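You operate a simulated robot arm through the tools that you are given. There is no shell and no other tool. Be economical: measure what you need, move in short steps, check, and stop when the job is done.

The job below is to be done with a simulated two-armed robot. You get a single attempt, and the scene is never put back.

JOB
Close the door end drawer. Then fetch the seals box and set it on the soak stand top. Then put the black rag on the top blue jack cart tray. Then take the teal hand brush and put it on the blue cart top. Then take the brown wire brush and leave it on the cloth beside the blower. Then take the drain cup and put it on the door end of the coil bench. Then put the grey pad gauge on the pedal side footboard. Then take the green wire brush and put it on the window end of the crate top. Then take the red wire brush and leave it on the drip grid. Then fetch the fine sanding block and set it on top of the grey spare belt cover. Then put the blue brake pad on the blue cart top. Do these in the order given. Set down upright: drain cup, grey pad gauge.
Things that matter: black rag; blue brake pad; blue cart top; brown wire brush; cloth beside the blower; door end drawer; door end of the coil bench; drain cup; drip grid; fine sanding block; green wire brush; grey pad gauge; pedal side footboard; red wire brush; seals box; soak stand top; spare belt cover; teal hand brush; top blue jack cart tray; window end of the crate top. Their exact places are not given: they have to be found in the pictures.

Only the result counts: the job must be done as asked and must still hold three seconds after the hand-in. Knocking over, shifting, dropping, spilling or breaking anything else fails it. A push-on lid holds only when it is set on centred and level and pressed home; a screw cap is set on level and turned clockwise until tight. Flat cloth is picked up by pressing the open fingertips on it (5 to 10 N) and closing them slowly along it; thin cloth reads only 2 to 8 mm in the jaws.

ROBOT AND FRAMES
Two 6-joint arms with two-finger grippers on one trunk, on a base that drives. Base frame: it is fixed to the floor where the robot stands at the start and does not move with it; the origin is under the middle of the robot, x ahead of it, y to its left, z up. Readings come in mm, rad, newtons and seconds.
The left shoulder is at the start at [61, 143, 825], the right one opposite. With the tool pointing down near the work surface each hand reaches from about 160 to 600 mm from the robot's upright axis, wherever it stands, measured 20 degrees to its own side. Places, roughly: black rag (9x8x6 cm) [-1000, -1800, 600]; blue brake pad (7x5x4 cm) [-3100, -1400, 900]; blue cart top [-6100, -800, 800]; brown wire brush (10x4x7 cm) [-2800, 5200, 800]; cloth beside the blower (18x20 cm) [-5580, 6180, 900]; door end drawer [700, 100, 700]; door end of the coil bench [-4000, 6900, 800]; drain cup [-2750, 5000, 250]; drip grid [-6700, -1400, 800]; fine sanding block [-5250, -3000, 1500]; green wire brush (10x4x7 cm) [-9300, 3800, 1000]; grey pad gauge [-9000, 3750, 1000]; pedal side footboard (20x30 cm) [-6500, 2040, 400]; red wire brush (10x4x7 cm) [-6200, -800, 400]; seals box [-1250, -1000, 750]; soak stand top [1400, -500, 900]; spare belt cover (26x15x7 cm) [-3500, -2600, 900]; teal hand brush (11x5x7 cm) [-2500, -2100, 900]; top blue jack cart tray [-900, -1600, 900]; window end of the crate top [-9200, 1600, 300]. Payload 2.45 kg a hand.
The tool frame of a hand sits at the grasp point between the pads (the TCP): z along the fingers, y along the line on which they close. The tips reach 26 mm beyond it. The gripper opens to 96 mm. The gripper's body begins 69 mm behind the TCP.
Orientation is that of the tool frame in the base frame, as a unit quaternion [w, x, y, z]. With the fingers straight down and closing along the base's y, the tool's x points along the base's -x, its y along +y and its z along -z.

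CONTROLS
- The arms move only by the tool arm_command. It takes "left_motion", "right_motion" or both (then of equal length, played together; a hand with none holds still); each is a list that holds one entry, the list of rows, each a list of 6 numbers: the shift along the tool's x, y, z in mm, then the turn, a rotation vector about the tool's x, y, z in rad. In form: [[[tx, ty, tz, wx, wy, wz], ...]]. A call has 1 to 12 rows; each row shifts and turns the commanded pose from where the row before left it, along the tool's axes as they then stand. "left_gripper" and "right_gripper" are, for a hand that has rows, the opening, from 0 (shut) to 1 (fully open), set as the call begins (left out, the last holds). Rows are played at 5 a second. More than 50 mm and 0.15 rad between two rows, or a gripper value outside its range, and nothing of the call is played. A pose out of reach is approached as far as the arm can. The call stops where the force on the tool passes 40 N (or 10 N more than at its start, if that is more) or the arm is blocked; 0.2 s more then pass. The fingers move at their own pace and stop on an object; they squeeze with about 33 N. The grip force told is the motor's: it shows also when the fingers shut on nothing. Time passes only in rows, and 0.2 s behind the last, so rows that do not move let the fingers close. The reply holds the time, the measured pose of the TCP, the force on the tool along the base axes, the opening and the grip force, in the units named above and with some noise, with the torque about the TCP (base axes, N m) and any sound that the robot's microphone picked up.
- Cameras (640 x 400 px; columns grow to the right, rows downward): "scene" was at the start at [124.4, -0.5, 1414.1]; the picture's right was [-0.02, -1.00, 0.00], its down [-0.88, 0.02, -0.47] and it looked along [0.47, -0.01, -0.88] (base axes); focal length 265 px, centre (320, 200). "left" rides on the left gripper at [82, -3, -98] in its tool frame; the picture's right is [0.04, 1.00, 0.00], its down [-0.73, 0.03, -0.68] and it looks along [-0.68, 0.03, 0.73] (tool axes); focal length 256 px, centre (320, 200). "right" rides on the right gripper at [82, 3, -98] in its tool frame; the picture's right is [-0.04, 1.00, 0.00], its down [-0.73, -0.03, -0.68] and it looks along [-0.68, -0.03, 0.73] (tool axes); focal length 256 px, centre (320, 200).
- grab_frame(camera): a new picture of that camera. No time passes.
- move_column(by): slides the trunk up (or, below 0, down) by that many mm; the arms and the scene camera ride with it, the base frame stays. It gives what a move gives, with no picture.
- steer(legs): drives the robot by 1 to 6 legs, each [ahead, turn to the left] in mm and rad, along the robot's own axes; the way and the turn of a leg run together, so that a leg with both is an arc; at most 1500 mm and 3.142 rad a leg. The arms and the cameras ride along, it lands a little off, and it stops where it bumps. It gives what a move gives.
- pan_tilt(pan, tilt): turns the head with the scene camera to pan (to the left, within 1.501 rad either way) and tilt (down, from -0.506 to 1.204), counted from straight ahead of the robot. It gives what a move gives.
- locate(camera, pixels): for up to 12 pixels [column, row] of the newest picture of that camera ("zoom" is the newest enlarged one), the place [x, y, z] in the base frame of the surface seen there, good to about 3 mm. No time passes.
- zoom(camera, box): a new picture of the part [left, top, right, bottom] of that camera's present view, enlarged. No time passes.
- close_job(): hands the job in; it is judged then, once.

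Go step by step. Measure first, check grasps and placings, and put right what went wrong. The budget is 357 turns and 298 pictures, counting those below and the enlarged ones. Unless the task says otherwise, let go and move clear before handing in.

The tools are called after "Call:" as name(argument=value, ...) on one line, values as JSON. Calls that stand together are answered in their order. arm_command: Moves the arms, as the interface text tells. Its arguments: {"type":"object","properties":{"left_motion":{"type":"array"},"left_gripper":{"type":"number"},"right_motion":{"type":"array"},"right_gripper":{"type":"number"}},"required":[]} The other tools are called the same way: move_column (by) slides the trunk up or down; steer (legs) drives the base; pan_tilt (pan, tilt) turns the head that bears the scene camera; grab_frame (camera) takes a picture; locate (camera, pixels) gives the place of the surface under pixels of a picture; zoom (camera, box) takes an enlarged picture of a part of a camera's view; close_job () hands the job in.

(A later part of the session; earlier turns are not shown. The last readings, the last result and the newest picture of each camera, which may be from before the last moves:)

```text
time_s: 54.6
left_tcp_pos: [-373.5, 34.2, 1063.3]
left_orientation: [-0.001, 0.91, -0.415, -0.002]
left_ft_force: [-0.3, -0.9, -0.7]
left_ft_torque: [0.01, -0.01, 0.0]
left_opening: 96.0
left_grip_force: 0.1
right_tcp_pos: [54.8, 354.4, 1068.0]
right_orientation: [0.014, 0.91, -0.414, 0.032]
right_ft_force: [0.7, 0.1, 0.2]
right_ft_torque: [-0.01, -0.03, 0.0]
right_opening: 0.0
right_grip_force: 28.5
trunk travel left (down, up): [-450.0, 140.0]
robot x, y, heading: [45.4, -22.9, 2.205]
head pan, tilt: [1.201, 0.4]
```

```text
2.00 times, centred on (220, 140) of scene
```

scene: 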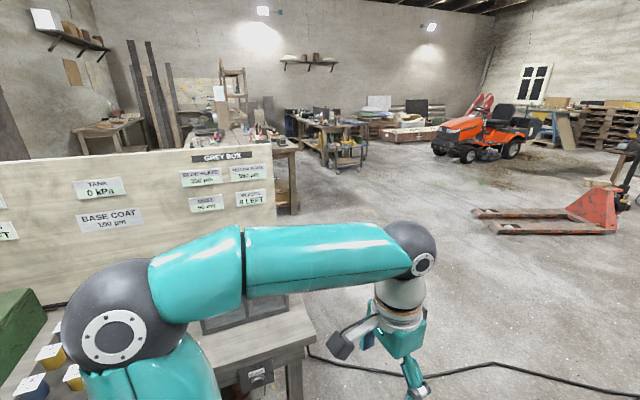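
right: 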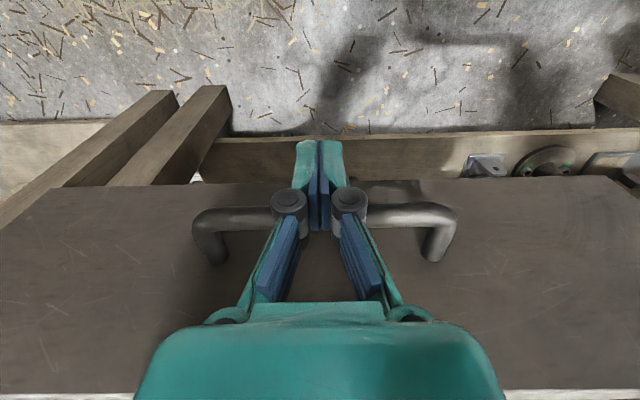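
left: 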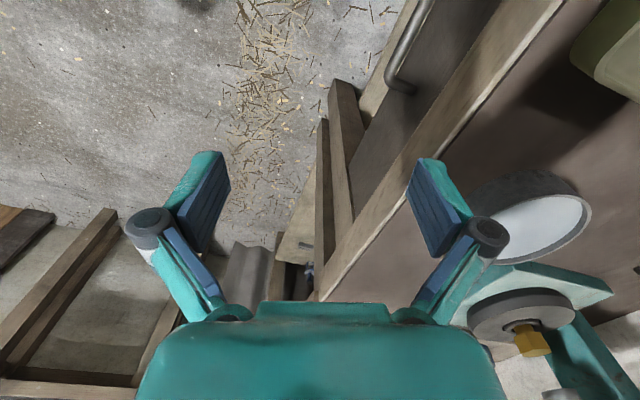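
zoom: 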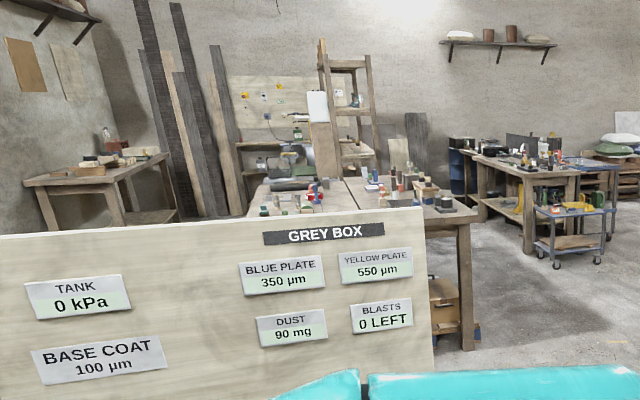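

The table's end corner is at (-734,-204). I'll drive out of the aisle and round its end.

Call:
steer(legs=[[750, 0], [0, 1.4]])

Call:
pan_tilt(pan=0.3, tilt=0.5)

Call:
grab_frame(camera="scene")

```text
time_s: 62.7
left_tcp_pos: [-516.8, 170.9, 1062.3]
left_orientation: [0.0, 0.961, 0.278, 0.0]
left_ft_force: [0.9, 0.5, -0.3]
left_ft_torque: [-0.02, 0.0, -0.02]
left_opening: 96.0
left_grip_force: 0.0
right_tcp_pos: [-769.9, 643.3, 1067.9]
right_orientation: [-0.01, 0.96, 0.279, 0.034]
right_ft_force: [0.2, -0.3, -0.6]
right_ft_torque: [-0.01, 0.01, 0.0]
right_opening: 0.0
right_grip_force: 28.6
trunk travel left (down, up): [-450.0, 140.0]
robot x, y, heading: [-418.0, 603.7, -2.658]
head pan, tilt: [1.201, 0.4]
```

```text
time_s: 63.9
left_tcp_pos: [-517.8, 170.2, 1064.1]
left_orientation: [0.0, 0.961, 0.278, -0.001]
left_ft_force: [-0.2, 0.1, -1.1]
left_ft_torque: [-0.02, 0.01, 0.03]
left_opening: 96.2
left_grip_force: 0.0
right_tcp_pos: [-771.4, 642.2, 1068.6]
right_orientation: [-0.01, 0.96, 0.279, 0.034]
right_ft_force: [-0.2, 0.6, 0.1]
right_ft_torque: [0.02, -0.01, 0.02]
right_opening: 0.1
right_grip_force: 28.1
trunk travel left (down, up): [-450.0, 140.0]
robot x, y, heading: [-417.6, 603.7, -2.662]
head pan, tilt: [0.3, 0.499]
```

```text
269 pictures are left
```

scene: 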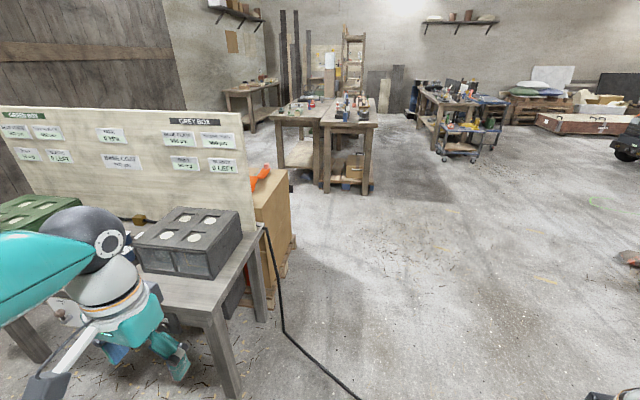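

Behind the board stands a wooden cabinet with something orange on top. Driving past the table end and looking left.

Call:
steer(legs=[[1200, 0], [0, 1.0]])

Call:
pan_tilt(pan=0.2, tilt=0.55)

Call:
grab_frame(camera="scene")

```text
time_s: 73.0
left_tcp_pos: [-1184.7, -263.8, 1064.2]
left_orientation: [0.0, 0.711, 0.703, -0.001]
left_ft_force: [0.2, -0.1, 0.9]
left_ft_torque: [0.0, -0.01, 0.0]
left_opening: 95.8
left_grip_force: 0.0
right_tcp_pos: [-1716.3, -220.6, 1069.7]
right_orientation: [-0.025, 0.709, 0.704, 0.025]
right_ft_force: [-0.4, -0.6, -1.5]
right_ft_torque: [-0.02, 0.0, -0.01]
right_opening: 0.0
right_grip_force: 28.6
trunk travel left (down, up): [-450.0, 140.0]
robot x, y, heading: [-1514.3, 58.5, -1.664]
head pan, tilt: [0.3, 0.499]
```

```text
time_s: 73.7
left_tcp_pos: [-1185.0, -263.1, 1064.6]
left_orientation: [0.0, 0.711, 0.703, 0.0]
left_ft_force: [0.1, 0.0, -0.5]
left_ft_torque: [-0.02, 0.0, -0.01]
left_opening: 96.0
left_grip_force: 0.0
right_tcp_pos: [-1718.5, -219.7, 1070.1]
right_orientation: [-0.026, 0.71, 0.704, 0.026]
right_ft_force: [-0.5, 0.9, 0.1]
right_ft_torque: [0.05, 0.02, -0.01]
right_opening: 0.0
right_grip_force: 29.2
trunk travel left (down, up): [-450.0, 140.0]
robot x, y, heading: [-1515.1, 62.8, -1.665]
head pan, tilt: [0.201, 0.55]
```

```text
268 pictures are left
```

scene: 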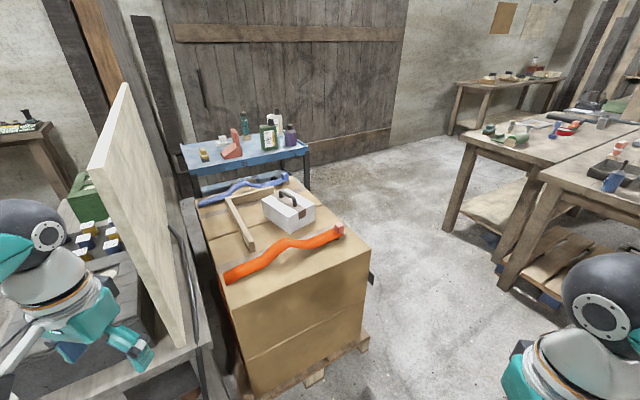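

The white box with a black handle at (288,208) on the carton is likely the seals box; behind is the blue jack cart. Measuring and zooming.

Call:
locate(camera="scene", pixels=[[288, 195], [270, 215], [313, 212], [293, 232], [265, 200], [300, 225], [285, 255], [370, 255], [240, 300], [345, 235], [230, 265], [250, 160]])

Call:
zoom(camera="scene", box=[170, 90, 390, 270])

```text
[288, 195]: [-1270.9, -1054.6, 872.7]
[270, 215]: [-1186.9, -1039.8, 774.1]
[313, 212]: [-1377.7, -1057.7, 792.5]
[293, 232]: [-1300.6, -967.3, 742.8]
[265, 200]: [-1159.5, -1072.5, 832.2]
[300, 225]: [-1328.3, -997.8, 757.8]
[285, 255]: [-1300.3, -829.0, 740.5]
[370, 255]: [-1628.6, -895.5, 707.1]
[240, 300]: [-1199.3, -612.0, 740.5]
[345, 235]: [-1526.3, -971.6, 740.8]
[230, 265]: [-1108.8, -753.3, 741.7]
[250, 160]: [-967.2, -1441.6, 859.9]
```

```text
2.22 times, centred on (280, 180) of scene
```

zoom: 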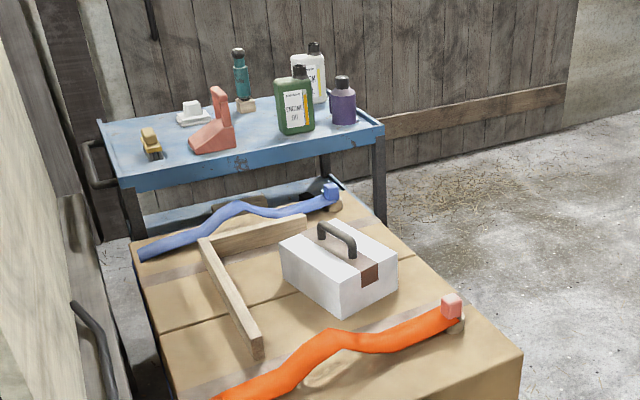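

Call:
locate(camera="zoom", pixels=[[282, 242], [342, 288], [396, 258], [340, 222], [318, 228], [336, 232], [354, 248], [518, 350], [410, 240], [460, 315], [350, 312], [330, 190]])

Call:
locate(camera="scene", pixels=[[338, 225], [355, 240], [360, 345], [440, 220], [400, 300], [450, 350], [500, 270], [445, 225], [480, 240]])

```text
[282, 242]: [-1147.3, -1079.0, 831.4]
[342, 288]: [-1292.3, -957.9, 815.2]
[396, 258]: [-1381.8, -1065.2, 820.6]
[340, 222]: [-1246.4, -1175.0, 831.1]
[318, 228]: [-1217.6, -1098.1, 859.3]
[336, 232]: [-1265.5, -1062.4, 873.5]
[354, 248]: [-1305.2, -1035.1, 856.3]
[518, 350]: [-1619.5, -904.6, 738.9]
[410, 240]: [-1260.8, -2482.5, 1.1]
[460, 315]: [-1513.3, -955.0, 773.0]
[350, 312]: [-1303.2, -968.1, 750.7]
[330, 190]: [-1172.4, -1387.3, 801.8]
```

```text
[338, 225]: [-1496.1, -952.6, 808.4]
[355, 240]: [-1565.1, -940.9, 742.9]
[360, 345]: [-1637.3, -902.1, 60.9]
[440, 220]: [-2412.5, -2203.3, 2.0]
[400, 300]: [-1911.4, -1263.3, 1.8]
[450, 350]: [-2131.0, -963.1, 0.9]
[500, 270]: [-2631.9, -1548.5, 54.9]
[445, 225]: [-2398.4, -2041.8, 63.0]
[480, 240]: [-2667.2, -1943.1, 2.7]
```

Box handle is at (-1262,-1066,870), running along (-0.8,0.6). I'll approach from the carton's west side, where the edge is only 200 mm away.

Call:
steer(legs=[[0, -0.587], [850, 0], [0, 0.696], [785, 0], [0, 2.163]])

Call:
pan_tilt(pan=-0.1, tilt=0.8)

Call:
grab_frame(camera="scene")

```text
time_s: 90.3
left_tcp_pos: [-1788.0, -971.4, 1064.1]
left_orientation: [0.0, -0.122, 0.992, -0.001]
left_ft_force: [-0.3, 0.3, -0.4]
left_ft_torque: [-0.04, 0.0, 0.02]
left_opening: 96.0
left_grip_force: 0.1
right_tcp_pos: [-1696.0, -1496.0, 1069.3]
right_orientation: [-0.036, -0.127, 0.991, -0.004]
right_ft_force: [1.1, 0.5, -0.3]
right_ft_torque: [-0.02, 0.03, -0.02]
right_opening: 0.0
right_grip_force: 29.0
trunk travel left (down, up): [-450.0, 140.0]
robot x, y, heading: [-2018.1, -1410.3, 0.182]
head pan, tilt: [0.201, 0.55]
stopped in leg 5: the robot was blocked; the commanded pose is now the measured one
```

```text
time_s: 91.1
left_tcp_pos: [-1790.1, -970.6, 1064.7]
left_orientation: [0.001, -0.123, 0.992, 0.0]
left_ft_force: [0.1, 0.4, 1.0]
left_ft_torque: [0.0, -0.03, 0.01]
left_opening: 96.0
left_grip_force: 0.0
right_tcp_pos: [-1696.7, -1497.9, 1069.3]
right_orientation: [-0.035, -0.126, 0.991, -0.004]
right_ft_force: [-0.8, 0.0, 0.0]
right_ft_torque: [0.0, 0.02, -0.01]
right_opening: 0.0
right_grip_force: 28.9
trunk travel left (down, up): [-450.0, 140.0]
robot x, y, heading: [-2015.3, -1408.1, 0.184]
head pan, tilt: [-0.099, 0.799]
```

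```text
266 pictures are left
```

scene: 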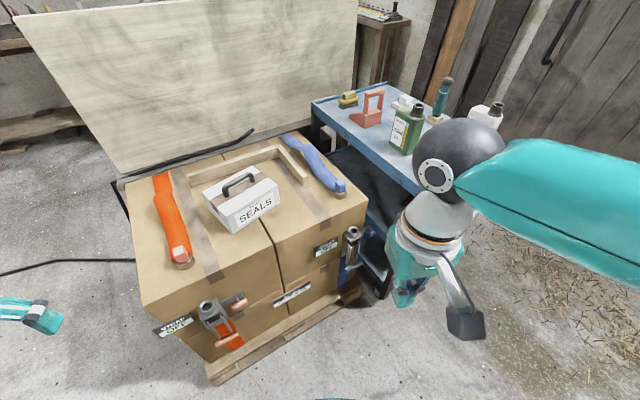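

Blocked again while turning; I need to see what the base touches. Looking right-back and left-back.

Call:
pan_tilt(pan=-1.5, tilt=1.0)

Call:
grab_frame(camera="scene")

Call:
locate(camera="scene", pixels=[[550, 200], [600, 280], [500, 150], [600, 350], [560, 100], [400, 200], [630, 390], [460, 380]])

Call:
pan_tilt(pan=1.5, tilt=1.0)

Call:
grab_frame(camera="scene")

```text
time_s: 92.6
left_tcp_pos: [-1790.5, -971.0, 1064.4]
left_orientation: [0.001, -0.123, 0.992, -0.001]
left_ft_force: [0.0, -0.3, 0.4]
left_ft_torque: [-0.03, -0.01, -0.01]
left_opening: 96.0
left_grip_force: 0.0
right_tcp_pos: [-1697.6, -1498.1, 1070.2]
right_orientation: [-0.035, -0.126, 0.991, -0.004]
right_ft_force: [-0.2, 0.4, 0.4]
right_ft_torque: [0.01, 0.02, -0.01]
right_opening: 0.1
right_grip_force: 28.9
trunk travel left (down, up): [-450.0, 140.0]
robot x, y, heading: [-2017.9, -1409.2, 0.183]
head pan, tilt: [-1.499, 1.0]
```

```text
265 pictures are left
```

scene: 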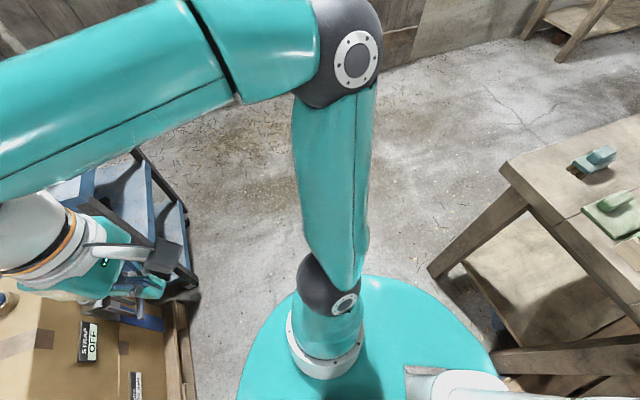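

```text
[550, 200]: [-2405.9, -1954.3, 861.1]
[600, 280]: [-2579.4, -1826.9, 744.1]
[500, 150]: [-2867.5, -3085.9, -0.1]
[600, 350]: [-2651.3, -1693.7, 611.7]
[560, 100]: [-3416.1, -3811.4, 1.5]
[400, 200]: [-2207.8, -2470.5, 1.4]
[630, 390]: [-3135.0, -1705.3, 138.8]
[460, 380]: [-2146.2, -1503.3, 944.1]
```

```text
time_s: 95.2
left_tcp_pos: [-1790.8, -972.0, 1064.3]
left_orientation: [0.001, -0.123, 0.992, 0.0]
left_ft_force: [0.5, 0.8, -0.5]
left_ft_torque: [-0.02, 0.0, -0.02]
left_opening: 96.1
left_grip_force: 0.1
right_tcp_pos: [-1697.2, -1497.6, 1070.4]
right_orientation: [-0.035, -0.125, 0.992, -0.003]
right_ft_force: [-0.3, -0.5, 0.2]
right_ft_torque: [-0.01, -0.02, 0.0]
right_opening: 0.2
right_grip_force: 28.4
trunk travel left (down, up): [-450.0, 140.0]
robot x, y, heading: [-2017.3, -1409.2, 0.182]
head pan, tilt: [1.499, 1.0]
```

```text
264 pictures are left
```

scene: 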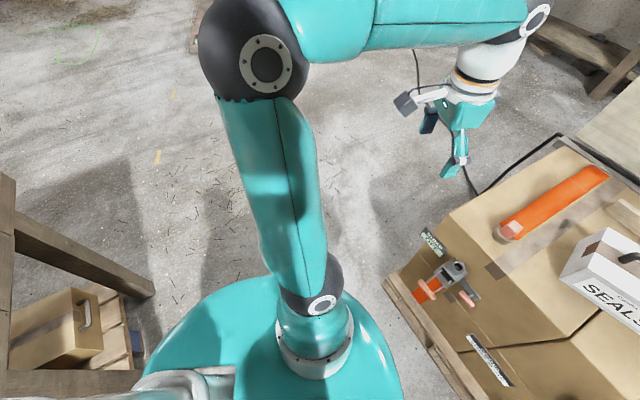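

The base has a long tail that met the table leg behind. Heading 0.18 puts the handle ~20° left after driving ahead, so I'll just drive forward 280 mm and use the left hand.

Call:
steer(legs=[[280, 0]])

Call:
pan_tilt(pan=0.3, tilt=0.9)

Call:
grab_frame(camera="scene")

```text
time_s: 97.2
left_tcp_pos: [-1574.7, -930.0, 1065.9]
left_orientation: [0.0, -0.134, 0.991, 0.001]
left_ft_force: [-0.2, 0.3, -0.2]
left_ft_torque: [0.0, 0.02, 0.03]
left_opening: 96.0
left_grip_force: 0.1
right_tcp_pos: [-1468.2, -1455.0, 1071.8]
right_orientation: [-0.036, -0.136, 0.99, -0.004]
right_ft_force: [1.0, -0.5, 0.6]
right_ft_torque: [-0.06, 0.05, 0.02]
right_opening: 0.1
right_grip_force: 28.7
trunk travel left (down, up): [-450.0, 140.0]
robot x, y, heading: [-1789.9, -1380.9, 0.233]
head pan, tilt: [1.499, 1.0]
stopped in leg 1: the robot was blocked; the commanded pose is now the measured one
```

```text
time_s: 98.5
left_tcp_pos: [-1576.4, -930.2, 1067.9]
left_orientation: [0.002, -0.135, 0.991, 0.001]
left_ft_force: [-0.1, 1.0, -0.9]
left_ft_torque: [-0.03, -0.01, 0.01]
left_opening: 96.0
left_grip_force: 0.1
right_tcp_pos: [-1470.4, -1455.9, 1071.8]
right_orientation: [-0.035, -0.136, 0.99, -0.003]
right_ft_force: [-0.2, 1.4, 0.0]
right_ft_torque: [0.0, 0.01, 0.01]
right_opening: 0.0
right_grip_force: 29.1
trunk travel left (down, up): [-450.0, 140.0]
robot x, y, heading: [-1788.9, -1380.5, 0.227]
head pan, tilt: [0.3, 0.901]
```

```text
263 pictures are left
```

scene: 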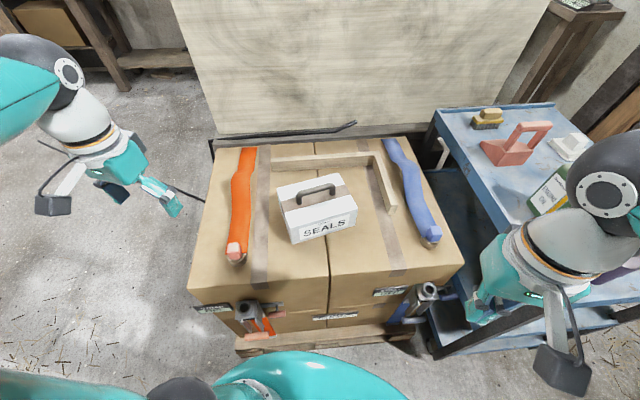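

Blocked by the pallet, handle ~615 mm away. I'll remeasure the handle and raise the trunk for more reach.

Call:
zoom(camera="scene", box=[240, 150, 400, 250])

Call:
locate(camera="zoom", pixels=[[223, 200], [225, 165], [275, 145], [330, 130], [375, 140], [378, 160], [300, 150], [150, 150], [195, 250], [360, 90], [468, 190], [300, 205]])

Call:
move_column(by=140)

```text
4.00 times, centred on (320, 200) of scene
```

zoom: 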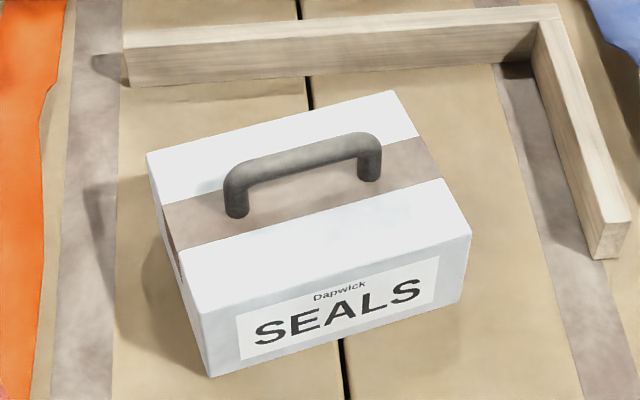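

```text
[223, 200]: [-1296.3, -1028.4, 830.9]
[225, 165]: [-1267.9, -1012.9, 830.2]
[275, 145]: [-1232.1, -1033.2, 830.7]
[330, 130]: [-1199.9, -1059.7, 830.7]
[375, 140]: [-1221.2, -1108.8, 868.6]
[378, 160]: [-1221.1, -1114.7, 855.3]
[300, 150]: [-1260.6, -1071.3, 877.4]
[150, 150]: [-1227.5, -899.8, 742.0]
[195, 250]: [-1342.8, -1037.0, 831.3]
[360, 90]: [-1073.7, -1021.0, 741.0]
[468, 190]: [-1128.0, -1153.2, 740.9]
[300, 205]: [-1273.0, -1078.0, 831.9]
```

```text
time_s: 100.2
left_tcp_pos: [-1577.0, -930.2, 1207.0]
left_orientation: [0.001, -0.134, 0.991, 0.001]
left_ft_force: [-0.1, -0.6, -0.3]
left_ft_torque: [0.01, 0.0, 0.0]
left_opening: 95.8
left_grip_force: 0.0
right_tcp_pos: [-1470.5, -1456.3, 1212.0]
right_orientation: [-0.033, -0.136, 0.99, -0.004]
right_ft_force: [-0.7, 0.3, 0.4]
right_ft_torque: [-0.02, -0.02, 0.01]
right_opening: 0.0
right_grip_force: 28.6
trunk travel left (down, up): [-590.0, 0.0]
robot x, y, heading: [-1789.0, -1383.0, 0.234]
head pan, tilt: [0.3, 0.901]
```

Handle bar centre (-1261,-1071,872), along (-0.73,0.69). Rotating the left gripper across it and moving over it.

Call:
arm_command(left_motion=[[[0, 0, 0, 0, 0, 0.1414], [0, 0, 0, 0, 0, 0.1414], [0, 0, 0, 0, 0, 0.1414], [0, 0, 0, 0, 0, 0.1414], [0, 0, 0, 0, 0, 0.1414], [0, 0, 0, 0, 0, 0.1414], [0, 0, 0, 0, 0, 0.1414]]], left_gripper=1)

Call:
arm_command(left_motion=[[[-40.8, 14.3, 0, 0, 0, 0], [-40.8, 14.3, 0, 0, 0, 0], [-40.8, 14.3, 0, 0, 0, 0], [-40.8, 14.3, 0, 0, 0, 0], [-40.8, 14.3, 0, 0, 0, 0], [-40.8, 14.3, 0, 0, 0, 0], [-40.8, 14.3, 0, 0, 0, 0], [-40.8, 14.3, 0, 0, 0, 0]]])

Call:
grab_frame(camera="left")

```text
time_s: 101.8
left_tcp_pos: [-1576.6, -930.5, 1206.9]
left_orientation: [0.002, 0.353, 0.936, 0.002]
left_ft_force: [-0.6, -0.4, 0.1]
left_ft_torque: [0.0, -0.02, 0.04]
left_opening: 96.1
left_grip_force: 0.0
right_tcp_pos: [-1469.2, -1456.6, 1212.9]
right_orientation: [-0.033, -0.135, 0.99, -0.004]
right_ft_force: [0.1, 1.2, 0.4]
right_ft_torque: [0.01, 0.01, 0.0]
right_opening: 0.0
right_grip_force: 28.3
trunk travel left (down, up): [-590.0, 0.0]
robot x, y, heading: [-1785.5, -1380.1, 0.236]
head pan, tilt: [0.3, 0.901]
```

```text
time_s: 103.6
left_tcp_pos: [-1251.2, -1060.5, 1203.9]
left_orientation: [0.0, 0.351, 0.936, 0.001]
left_ft_force: [0.3, -0.3, 0.7]
left_ft_torque: [0.01, 0.01, -0.02]
left_opening: 96.1
left_grip_force: 0.0
right_tcp_pos: [-1467.5, -1456.4, 1210.7]
right_orientation: [-0.035, -0.136, 0.99, -0.003]
right_ft_force: [0.3, -0.3, 0.1]
right_ft_torque: [0.01, 0.04, 0.0]
right_opening: 0.1
right_grip_force: 28.7
trunk travel left (down, up): [-590.0, 0.0]
robot x, y, heading: [-1788.3, -1384.7, 0.227]
head pan, tilt: [0.3, 0.901]
```

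```text
261 pictures are left
```

left: 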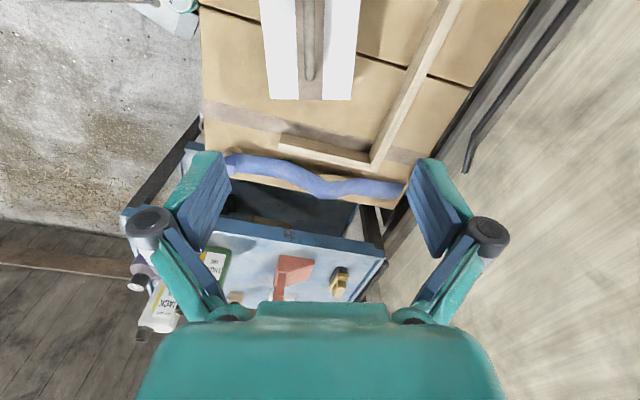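

Yaw matches; correct 14 mm sideways and descend.

Call:
arm_command(left_motion=[[[0, -14, 30, 0, 0, 0], [0, 0, 45, 0, 0, 0], [0, 0, 45, 0, 0, 0], [0, 0, 45, 0, 0, 0], [0, 0, 45, 0, 0, 0], [0, 0, 30, 0, 0, 0]]])

Call:
grab_frame(camera="left")

Call:
grab_frame(camera="scene")

```text
time_s: 105.0
left_tcp_pos: [-1263.3, -1071.6, 966.4]
left_orientation: [0.001, 0.352, 0.936, 0.001]
left_ft_force: [0.9, 0.4, 0.5]
left_ft_torque: [-0.01, 0.03, 0.02]
left_opening: 95.5
left_grip_force: 0.0
right_tcp_pos: [-1469.3, -1454.5, 1211.6]
right_orientation: [-0.034, -0.135, 0.99, -0.005]
right_ft_force: [1.1, -0.1, 0.1]
right_ft_torque: [0.01, 0.0, 0.02]
right_opening: 0.1
right_grip_force: 28.8
trunk travel left (down, up): [-590.0, 0.0]
robot x, y, heading: [-1789.5, -1383.2, 0.231]
head pan, tilt: [0.3, 0.901]
```

```text
260 pictures are left
```

left: 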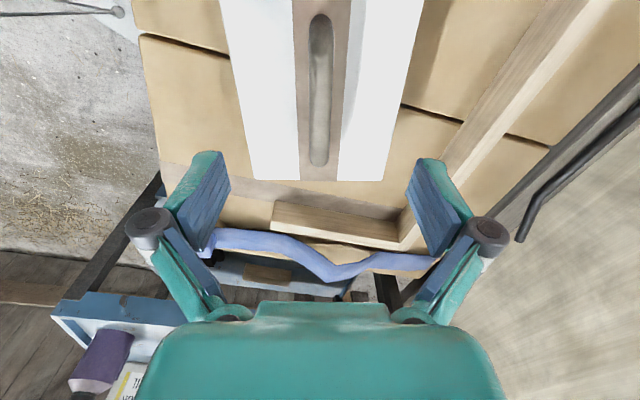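

```text
259 pictures are left
```

scene: 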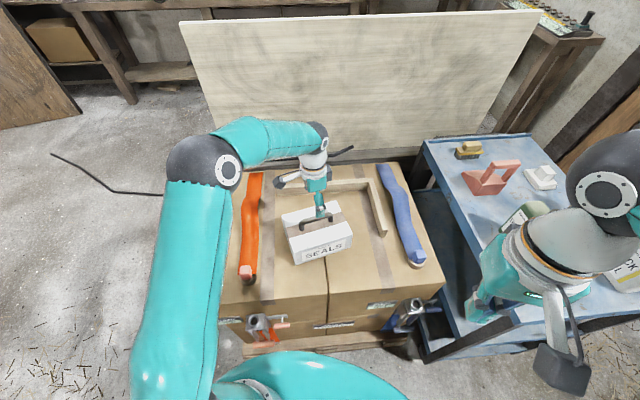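

Aligned. Descend to z≈869 and close.

Call:
arm_command(left_motion=[[[0, 0, 40, 0, 0, 0], [0, 0, 40, 0, 0, 0], [0, 0, 17, 0, 0, 0]]])

Call:
arm_command(left_motion=[[[0, 0, 0, 0, 0, 0], [0, 0, 0, 0, 0, 0], [0, 0, 0, 0, 0, 0], [0, 0, 0, 0, 0, 0]]], left_gripper=0)

Call:
grab_frame(camera="left")

```text
time_s: 105.8
left_tcp_pos: [-1264.5, -1067.1, 869.1]
left_orientation: [0.001, 0.351, 0.936, 0.002]
left_ft_force: [0.1, -0.8, -0.1]
left_ft_torque: [0.01, 0.03, 0.0]
left_opening: 95.8
left_grip_force: 0.1
right_tcp_pos: [-1469.3, -1455.7, 1212.6]
right_orientation: [-0.035, -0.136, 0.99, -0.003]
right_ft_force: [0.5, 0.8, -0.1]
right_ft_torque: [0.01, -0.01, 0.0]
right_opening: 0.0
right_grip_force: 28.3
trunk travel left (down, up): [-590.0, 0.0]
robot x, y, heading: [-1789.5, -1382.1, 0.235]
head pan, tilt: [0.3, 0.901]
```

```text
time_s: 106.8
left_tcp_pos: [-1264.0, -1068.3, 869.6]
left_orientation: [0.001, 0.35, 0.937, 0.001]
left_ft_force: [-0.7, -0.8, -0.8]
left_ft_torque: [-0.01, 0.13, 0.2]
left_opening: 16.8
left_grip_force: 33.3
right_tcp_pos: [-1470.4, -1455.1, 1213.0]
right_orientation: [-0.034, -0.136, 0.99, -0.004]
right_ft_force: [-0.9, -0.4, -0.5]
right_ft_torque: [0.0, 0.01, -0.01]
right_opening: 0.0
right_grip_force: 28.9
trunk travel left (down, up): [-590.0, 0.0]
robot x, y, heading: [-1788.6, -1378.6, 0.233]
head pan, tilt: [0.3, 0.901]
```

```text
258 pictures are left
```

left: 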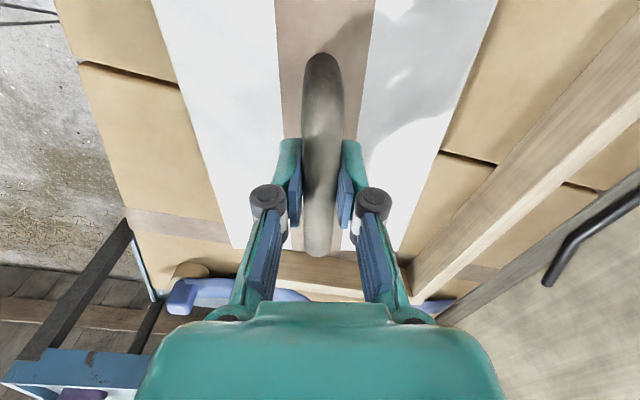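

Handle gripped (16.8 mm). Lift straight up.

Call:
arm_command(left_motion=[[[0, 0, -20, 0, 0, 0], [0, 0, -30, 0, 0, 0], [0, 0, -45, 0, 0, 0], [0, 0, -45, 0, 0, 0], [0, 0, -45, 0, 0, 0], [0, 0, -20, 0, 0, 0]]])

Call:
grab_frame(camera="scene")

```text
time_s: 108.2
left_tcp_pos: [-1265.5, -1070.2, 1075.2]
left_orientation: [0.001, 0.351, 0.936, 0.002]
left_ft_force: [0.1, 0.0, -4.9]
left_ft_torque: [0.05, 0.05, 0.01]
left_opening: 16.7
left_grip_force: 33.2
right_tcp_pos: [-1470.3, -1455.5, 1211.9]
right_orientation: [-0.034, -0.136, 0.99, -0.004]
right_ft_force: [-0.4, 0.6, 0.1]
right_ft_torque: [-0.01, -0.01, -0.01]
right_opening: 0.0
right_grip_force: 28.7
trunk travel left (down, up): [-590.0, 0.0]
robot x, y, heading: [-1790.2, -1381.6, 0.234]
head pan, tilt: [0.3, 0.901]
```

```text
257 pictures are left
```

scene: 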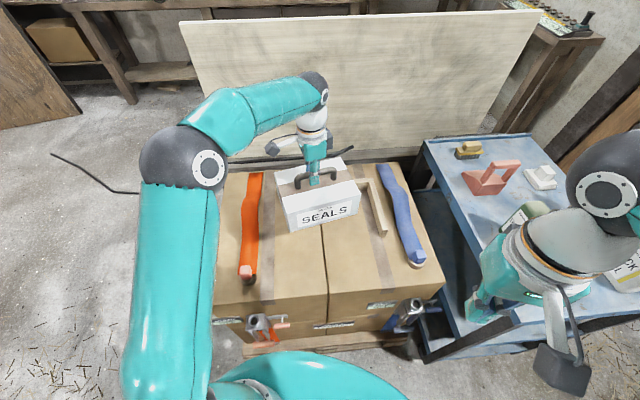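

Lifted, 5 N. Tuck the box toward the robot for carrying.

Call:
arm_command(left_motion=[[[31.3, -30, -12, 0, 0, 0], [31.3, -30, -12, 0, 0, 0], [31.3, -30, -12, 0, 0, 0], [31.3, -30, -12, 0, 0, 0], [31.3, -30, -12, 0, 0, 0], [31.3, -30, -12, 0, 0, 0]]])

Call:
steer(legs=[[-130, 0], [0, 1.42]])

Call:
grab_frame(camera="scene")

```text
time_s: 109.6
left_tcp_pos: [-1521.2, -1082.3, 1148.1]
left_orientation: [0.002, 0.351, 0.936, 0.002]
left_ft_force: [-0.6, -0.4, -3.7]
left_ft_torque: [-0.01, -0.02, -0.03]
left_opening: 16.9
left_grip_force: 33.1
right_tcp_pos: [-1472.0, -1456.6, 1211.9]
right_orientation: [-0.034, -0.136, 0.99, -0.004]
right_ft_force: [0.1, -0.5, 0.6]
right_ft_torque: [-0.04, -0.03, 0.04]
right_opening: 0.0
right_grip_force: 28.6
trunk travel left (down, up): [-590.0, 0.0]
robot x, y, heading: [-1790.5, -1380.8, 0.23]
head pan, tilt: [0.3, 0.901]
```

```text
time_s: 114.8
left_tcp_pos: [-2174.8, -1094.5, 1146.9]
left_orientation: [0.001, -0.336, 0.942, 0.001]
left_ft_force: [-1.2, 0.2, -4.9]
left_ft_torque: [-0.04, -0.05, 0.0]
left_opening: 17.0
left_grip_force: 33.3
right_tcp_pos: [-1798.8, -1109.2, 1213.8]
right_orientation: [0.023, 0.742, -0.67, 0.025]
right_ft_force: [-1.1, -0.1, 0.1]
right_ft_torque: [-0.01, -0.12, -0.02]
right_opening: 0.1
right_grip_force: 28.4
trunk travel left (down, up): [-590.0, 0.0]
robot x, y, heading: [-1885.3, -1408.0, 1.641]
head pan, tilt: [0.3, 0.901]
stopped in leg 2: the robot was blocked; the commanded pose is now the measured one
```

```text
256 pictures are left
```

scene: 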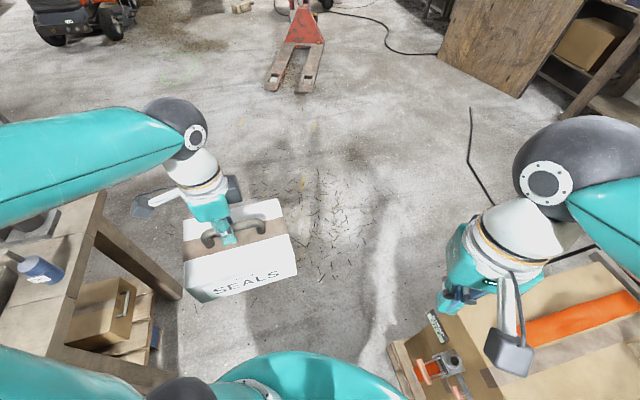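

Just short of the full turn; pallet is on the right. I'll angle slightly left and drive out in stages.

Call:
steer(legs=[[0, 0.25], [350, 0.1]])

```text
time_s: 118.1
left_tcp_pos: [-2393.6, -880.0, 1148.9]
left_orientation: [-0.001, -0.494, 0.87, 0.001]
left_ft_force: [-0.6, 0.3, -5.4]
left_ft_torque: [-0.03, -0.01, 0.01]
left_opening: 16.9
left_grip_force: 32.7
right_tcp_pos: [-2032.6, -764.8, 1213.8]
right_orientation: [0.019, 0.847, -0.53, 0.03]
right_ft_force: [0.3, -0.4, 0.1]
right_ft_torque: [-0.05, -0.02, -0.01]
right_opening: 0.1
right_grip_force: 28.9
trunk travel left (down, up): [-590.0, 0.0]
robot x, y, heading: [-2014.1, -1079.8, 1.984]
head pan, tilt: [0.3, 0.901]
```

Call:
steer(legs=[[0, -0.316], [884, 0], [0, -1.216], [1200, 0], [642, 0], [0, -1.391]])

Call:
pan_tilt(pan=0, tilt=0.6)

Call:
grab_frame(camera="scene")

```text
time_s: 127.2
left_tcp_pos: [-1942.3, 215.7, 1149.4]
left_orientation: [-0.002, 0.221, 0.975, 0.001]
left_ft_force: [0.5, 0.0, -5.1]
left_ft_torque: [0.09, 0.07, -0.02]
left_opening: 17.2
left_grip_force: 33.3
right_tcp_pos: [-1794.0, -131.5, 1214.2]
right_orientation: [-0.033, -0.27, 0.962, -0.007]
right_ft_force: [0.2, -0.8, -0.2]
right_ft_torque: [0.05, 0.09, 0.01]
right_opening: 0.1
right_grip_force: 28.8
trunk travel left (down, up): [-590.0, 0.0]
robot x, y, heading: [-2121.3, -144.5, 0.518]
head pan, tilt: [0.3, 0.901]
stopped in leg 3: the robot was blocked; the commanded pose is now the measured one
```

```text
time_s: 128.0
left_tcp_pos: [-1942.9, 218.7, 1149.2]
left_orientation: [0.0, 0.22, 0.975, 0.002]
left_ft_force: [-0.4, -0.3, -3.9]
left_ft_torque: [0.04, 0.04, -0.02]
left_opening: 17.3
left_grip_force: 32.8
right_tcp_pos: [-1795.5, -128.1, 1213.8]
right_orientation: [-0.034, -0.27, 0.962, -0.008]
right_ft_force: [-0.2, -0.1, -0.1]
right_ft_torque: [0.01, -0.01, 0.0]
right_opening: 0.1
right_grip_force: 28.3
trunk travel left (down, up): [-590.0, 0.0]
robot x, y, heading: [-2128.2, -142.7, 0.524]
head pan, tilt: [0.0, 0.6]
```

```text
255 pictures are left
```

scene: 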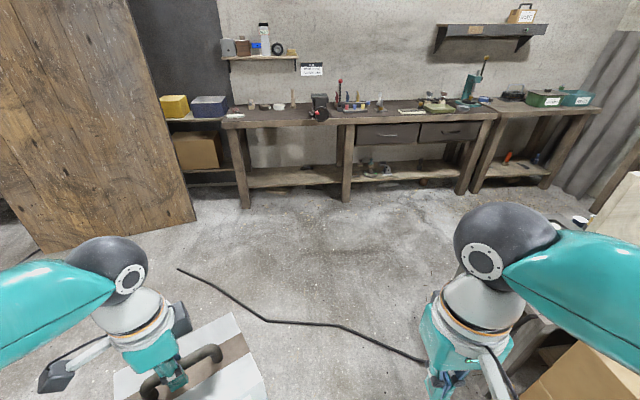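

Blocked slightly short of the turn again; I'll simply continue from here forward with a small arc.

Call:
steer(legs=[[400, 0]])

```text
time_s: 130.5
left_tcp_pos: [-1608.9, 415.3, 1148.8]
left_orientation: [-0.002, 0.217, 0.976, 0.002]
left_ft_force: [0.7, 1.0, -5.0]
left_ft_torque: [-0.02, 0.03, 0.01]
left_opening: 17.1
left_grip_force: 33.1
right_tcp_pos: [-1457.8, 69.2, 1213.6]
right_orientation: [-0.034, -0.273, 0.961, -0.009]
right_ft_force: [0.0, 0.7, 0.2]
right_ft_torque: [-0.03, 0.06, -0.02]
right_opening: 0.2
right_grip_force: 28.4
trunk travel left (down, up): [-590.0, 0.0]
robot x, y, heading: [-1789.8, 51.0, 0.529]
head pan, tilt: [0.0, 0.6]
```

Call:
steer(legs=[[0, -0.139], [1456, 0]])

```text
time_s: 138.3
left_tcp_pos: [-229.8, 893.1, 1149.7]
left_orientation: [0.002, 0.303, 0.953, 0.002]
left_ft_force: [-5.1, -5.5, -2.0]
left_ft_torque: [-0.4, 0.59, 0.01]
left_opening: 17.9
left_grip_force: 32.9
right_tcp_pos: [-140.7, 527.0, 1214.2]
right_orientation: [-0.033, -0.186, 0.982, -0.004]
right_ft_force: [0.0, -0.3, 0.2]
right_ft_torque: [0.0, 0.04, -0.03]
right_opening: 0.0
right_grip_force: 28.4
trunk travel left (down, up): [-590.0, 0.0]
robot x, y, heading: [-467.5, 563.0, 0.356]
head pan, tilt: [0.0, 0.6]
```

Left force reads (-5,-5.5); check whether the box touches something.

Call:
grab_frame(camera="scene")

Call:
grab_frame(camera="left")

```text
254 pictures are left
```

scene: 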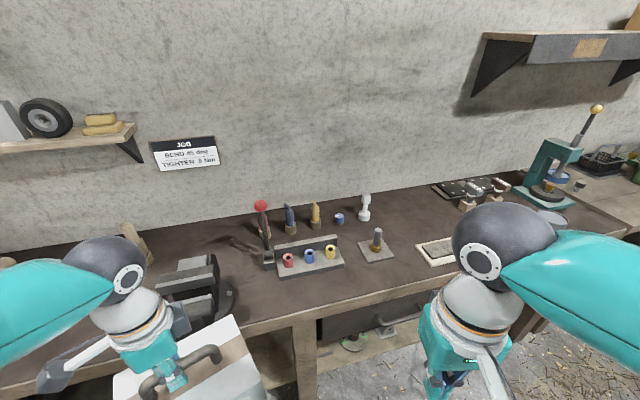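

```text
253 pictures are left
```

left: 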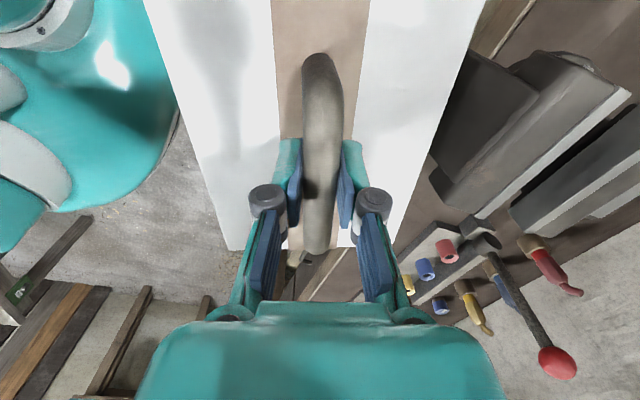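

The box is likely brushing the vise. Reverse a little and recheck forces.

Call:
steer(legs=[[-150, 0]])

Call:
grab_frame(camera="left")

```text
time_s: 139.7
left_tcp_pos: [-370.4, 842.2, 1150.6]
left_orientation: [0.001, 0.303, 0.953, 0.001]
left_ft_force: [-1.4, -0.1, -5.8]
left_ft_torque: [0.05, -0.01, -0.02]
left_opening: 17.2
left_grip_force: 33.6
right_tcp_pos: [-283.9, 475.3, 1216.0]
right_orientation: [-0.033, -0.187, 0.982, -0.006]
right_ft_force: [-0.8, 0.2, 0.8]
right_ft_torque: [0.03, -0.06, 0.01]
right_opening: 0.2
right_grip_force: 28.3
trunk travel left (down, up): [-590.0, 0.0]
robot x, y, heading: [-606.3, 513.0, 0.355]
head pan, tilt: [0.0, 0.6]
```

```text
252 pictures are left
```

left: 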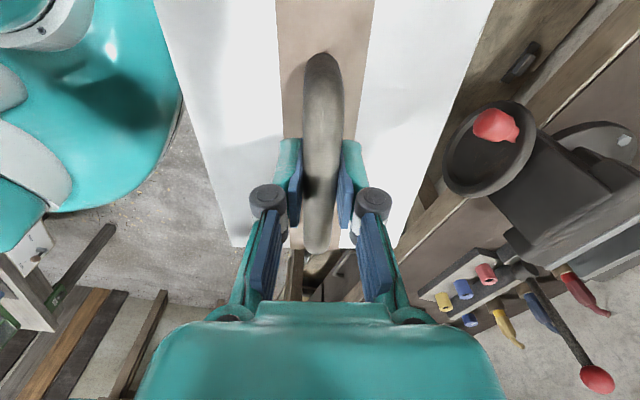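

Clear. Raise the box, then turn and drive down the aisle toward the soak stand.

Call:
arm_command(left_motion=[[[0, 0, -40, 0, 0, 0], [0, 0, -40, 0, 0, 0]]])

Call:
steer(legs=[[0, -1.148], [1000, 0]])

Call:
grab_frame(camera="scene")

```text
time_s: 140.3
left_tcp_pos: [-370.5, 843.2, 1230.9]
left_orientation: [0.0, 0.302, 0.953, 0.001]
left_ft_force: [0.4, 1.0, -4.8]
left_ft_torque: [-0.01, 0.02, -0.03]
left_opening: 16.9
left_grip_force: 33.3
right_tcp_pos: [-281.4, 475.9, 1216.3]
right_orientation: [-0.034, -0.188, 0.982, -0.005]
right_ft_force: [0.2, -0.2, -0.3]
right_ft_torque: [0.0, -0.01, 0.01]
right_opening: 0.0
right_grip_force: 28.0
trunk travel left (down, up): [-590.0, 0.0]
robot x, y, heading: [-605.1, 510.8, 0.355]
head pan, tilt: [0.0, 0.6]
```

```text
time_s: 148.8
left_tcp_pos: [511.9, -259.3, 1227.7]
left_orientation: [0.001, 0.762, 0.647, 0.0]
left_ft_force: [-0.6, -0.4, -5.6]
left_ft_torque: [0.03, 0.04, 0.02]
left_opening: 17.1
left_grip_force: 33.0
right_tcp_pos: [222.1, -500.3, 1215.3]
right_orientation: [-0.032, 0.363, 0.931, 0.014]
right_ft_force: [0.8, -0.7, 0.4]
right_ft_torque: [0.03, -0.02, -0.02]
right_opening: 0.0
right_grip_force: 28.4
trunk travel left (down, up): [-590.0, 0.0]
robot x, y, heading: [110.3, -190.3, -0.759]
head pan, tilt: [0.0, 0.6]
```

```text
251 pictures are left
```

scene: 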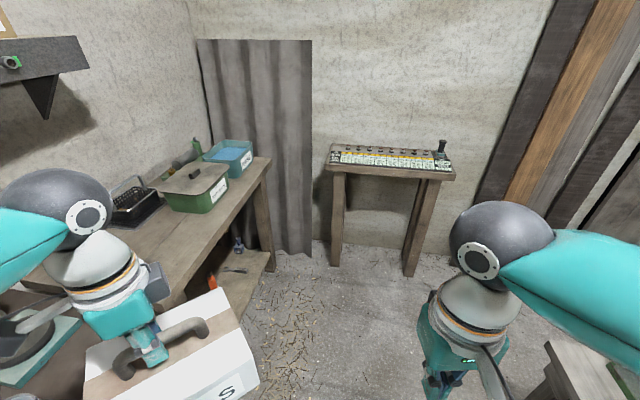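

Soak-stand front area around (1115,-423) is clear wood at z 902. Driving to (608,-608) and turning to heading 0.

Call:
steer(legs=[[0, 0.06], [650, 0], [0, 0.69]])

Call:
pan_tilt(pan=0.4, tilt=0.8)

Call:
grab_frame(camera="scene")

```text
time_s: 155.0
left_tcp_pos: [953.6, -403.4, 1231.4]
left_orientation: [0.0, 0.481, 0.877, 0.001]
left_ft_force: [-0.2, 0.4, -5.3]
left_ft_torque: [0.07, 0.01, 0.0]
left_opening: 17.0
left_grip_force: 32.7
right_tcp_pos: [897.3, -775.6, 1216.5]
right_orientation: [-0.035, 0.006, 0.999, 0.002]
right_ft_force: [-0.3, -0.3, 0.1]
right_ft_torque: [0.03, 0.01, 0.0]
right_opening: 0.2
right_grip_force: 28.7
trunk travel left (down, up): [-590.0, 0.0]
robot x, y, heading: [606.6, -637.1, -0.028]
head pan, tilt: [0.0, 0.6]
```

```text
time_s: 155.9
left_tcp_pos: [953.4, -403.9, 1229.9]
left_orientation: [0.0, 0.48, 0.877, 0.001]
left_ft_force: [0.1, -0.5, -3.4]
left_ft_torque: [0.02, -0.01, -0.01]
left_opening: 17.0
left_grip_force: 33.3
right_tcp_pos: [898.3, -776.9, 1216.9]
right_orientation: [-0.035, 0.005, 0.999, 0.003]
right_ft_force: [-0.3, -0.6, -1.0]
right_ft_torque: [0.03, 0.03, -0.02]
right_opening: 0.0
right_grip_force: 28.8
trunk travel left (down, up): [-590.0, 0.0]
robot x, y, heading: [609.6, -640.9, -0.029]
head pan, tilt: [0.4, 0.799]
```

```text
250 pictures are left
```

scene: 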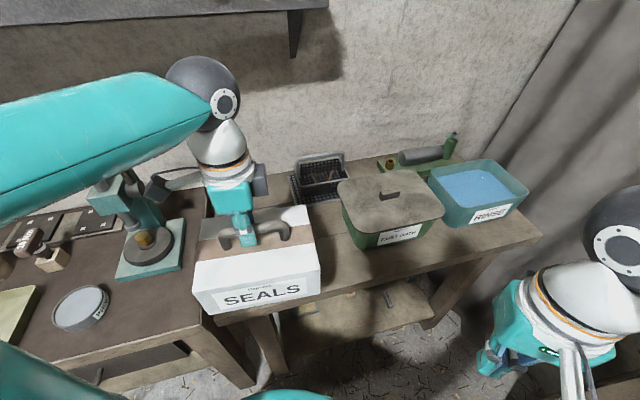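

Call:
locate(camera="scene", pixels=[[330, 240], [330, 280], [360, 262], [335, 215], [345, 225], [375, 250], [265, 300], [325, 205]])

Call:
grab_frame(camera="left")

```text
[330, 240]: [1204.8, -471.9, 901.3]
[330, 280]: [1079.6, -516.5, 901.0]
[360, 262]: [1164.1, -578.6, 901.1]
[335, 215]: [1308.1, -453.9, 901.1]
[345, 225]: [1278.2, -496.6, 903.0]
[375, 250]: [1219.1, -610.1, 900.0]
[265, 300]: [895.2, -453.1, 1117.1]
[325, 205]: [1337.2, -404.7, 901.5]
```

```text
249 pictures are left
```

left: 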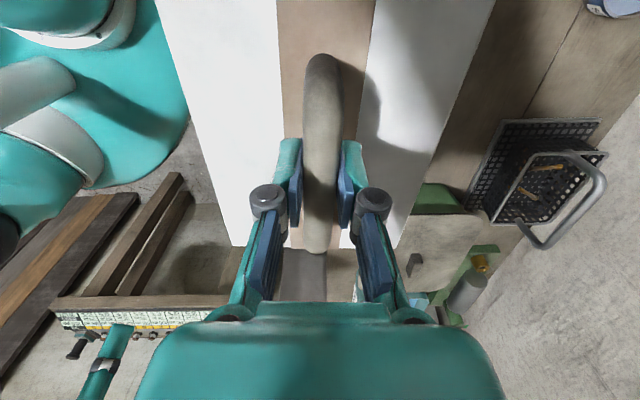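

Free wood spans around (1150,-480). Box long side is already parallel to the edge; move over and lower.

Call:
arm_command(left_motion=[[[-34, 25, 0, 0, 0, 0], [-34, 25, 0, 0, 0, 0], [-34, 25, 0, 0, 0, 0], [-34, 25, 0, 0, 0, 0], [-34, 25, 0, 0, 0, 0], [0, 0, 40, 0, 0, 0], [0, 0, 40, 0, 0, 0], [0, 0, 40, 0, 0, 0], [0, 0, 40, 0, 0, 0]]])

Call:
grab_frame(camera="scene")

```text
time_s: 157.8
left_tcp_pos: [1145.4, -472.4, 1104.0]
left_orientation: [-0.002, 0.476, 0.879, 0.006]
left_ft_force: [-16.8, 17.7, 23.6]
left_ft_torque: [0.3, -0.02, 0.35]
left_opening: 16.5
left_grip_force: 33.4
right_tcp_pos: [895.1, -777.3, 1217.6]
right_orientation: [-0.034, 0.005, 0.999, 0.001]
right_ft_force: [0.4, -1.1, 0.0]
right_ft_torque: [0.03, 0.03, 0.0]
right_opening: 0.0
right_grip_force: 28.4
trunk travel left (down, up): [-590.0, 0.0]
robot x, y, heading: [608.7, -638.2, -0.04]
head pan, tilt: [0.4, 0.799]
stopped in row 9 (left hand): the force on the tool passed its limit at 72 N (the readings are from after the stop); the commanded pose is now the measured one
```

```text
248 pictures are left
```

scene: 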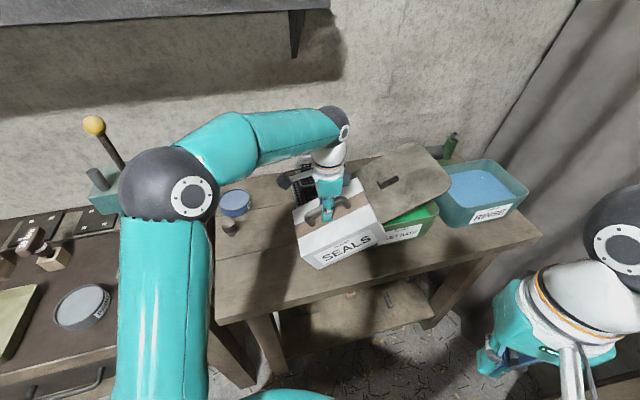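

The box caught the bath lid and displaced it. Raise the box immediately and inspect.

Call:
arm_command(left_motion=[[[0, 0, -15, 0, 0, 0], [0, 0, -40, 0, 0, 0], [0, 0, -40, 0, 0, 0]]])

Call:
zoom(camera="scene", box=[200, 100, 560, 330])

Call:
locate(camera="zoom", pixels=[[340, 200], [360, 120], [430, 150], [290, 145], [280, 200], [395, 205], [320, 110], [400, 185]])

```text
time_s: 158.6
left_tcp_pos: [1152.0, -475.7, 1196.3]
left_orientation: [-0.003, 0.478, 0.878, 0.004]
left_ft_force: [0.7, 0.5, -4.7]
left_ft_torque: [0.15, 0.07, -0.02]
left_opening: 16.4
left_grip_force: 33.3
right_tcp_pos: [897.9, -777.2, 1216.1]
right_orientation: [-0.035, 0.006, 0.999, 0.002]
right_ft_force: [0.1, -0.1, -0.7]
right_ft_torque: [0.0, -0.02, 0.0]
right_opening: 0.0
right_grip_force: 28.0
trunk travel left (down, up): [-590.0, 0.0]
robot x, y, heading: [607.9, -643.6, -0.032]
head pan, tilt: [0.4, 0.799]
```

```text
1.74 times, centred on (380, 215) of scene
```

zoom: 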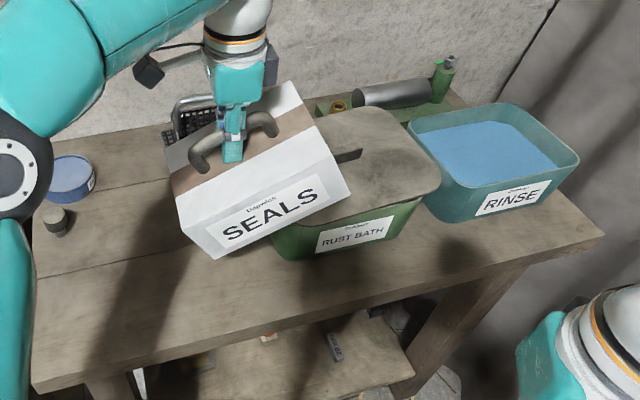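

```text
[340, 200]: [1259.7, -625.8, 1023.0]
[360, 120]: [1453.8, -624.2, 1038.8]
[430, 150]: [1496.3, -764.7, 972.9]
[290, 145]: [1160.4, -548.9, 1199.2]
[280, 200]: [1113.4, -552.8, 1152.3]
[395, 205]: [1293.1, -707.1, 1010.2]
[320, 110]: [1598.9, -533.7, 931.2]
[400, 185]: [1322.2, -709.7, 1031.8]
```

The lid seems to have dropped back; move the box aside to inspect it.

Call:
arm_command(left_motion=[[[40, 0, 0, 0, 0, 0], [40, 0, 0, 0, 0, 0], [40, 0, 0, 0, 0, 0], [30, 0, 0, 0, 0, 0]]])

Call:
zoom(camera="scene", box=[260, 110, 560, 300])

Call:
grab_frame(camera="left")

```text
time_s: 159.6
left_tcp_pos: [1068.2, -352.8, 1196.7]
left_orientation: [-0.002, 0.478, 0.879, 0.003]
left_ft_force: [0.4, -0.3, -5.1]
left_ft_torque: [0.12, 0.08, -0.03]
left_opening: 16.3
left_grip_force: 32.8
right_tcp_pos: [897.2, -775.9, 1217.6]
right_orientation: [-0.034, 0.004, 0.999, 0.001]
right_ft_force: [0.3, -0.3, -0.7]
right_ft_torque: [0.01, 0.01, -0.02]
right_opening: 0.0
right_grip_force: 28.3
trunk travel left (down, up): [-590.0, 0.0]
robot x, y, heading: [607.3, -639.3, -0.027]
head pan, tilt: [0.4, 0.799]
```

```text
2.11 times, centred on (410, 205) of scene
```

zoom: 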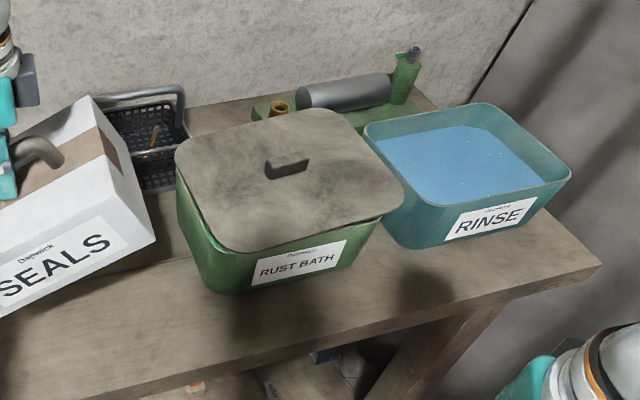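

```text
245 pictures are left
```

left: 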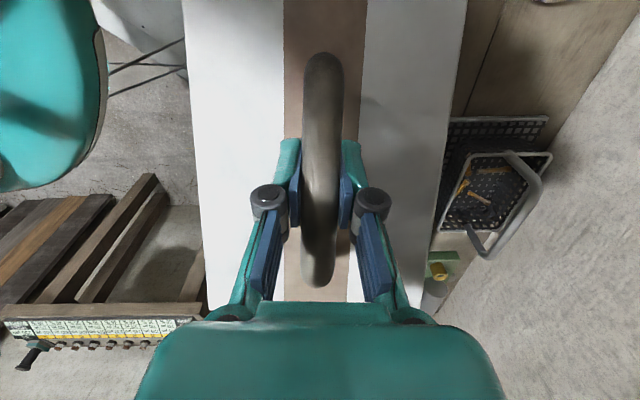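

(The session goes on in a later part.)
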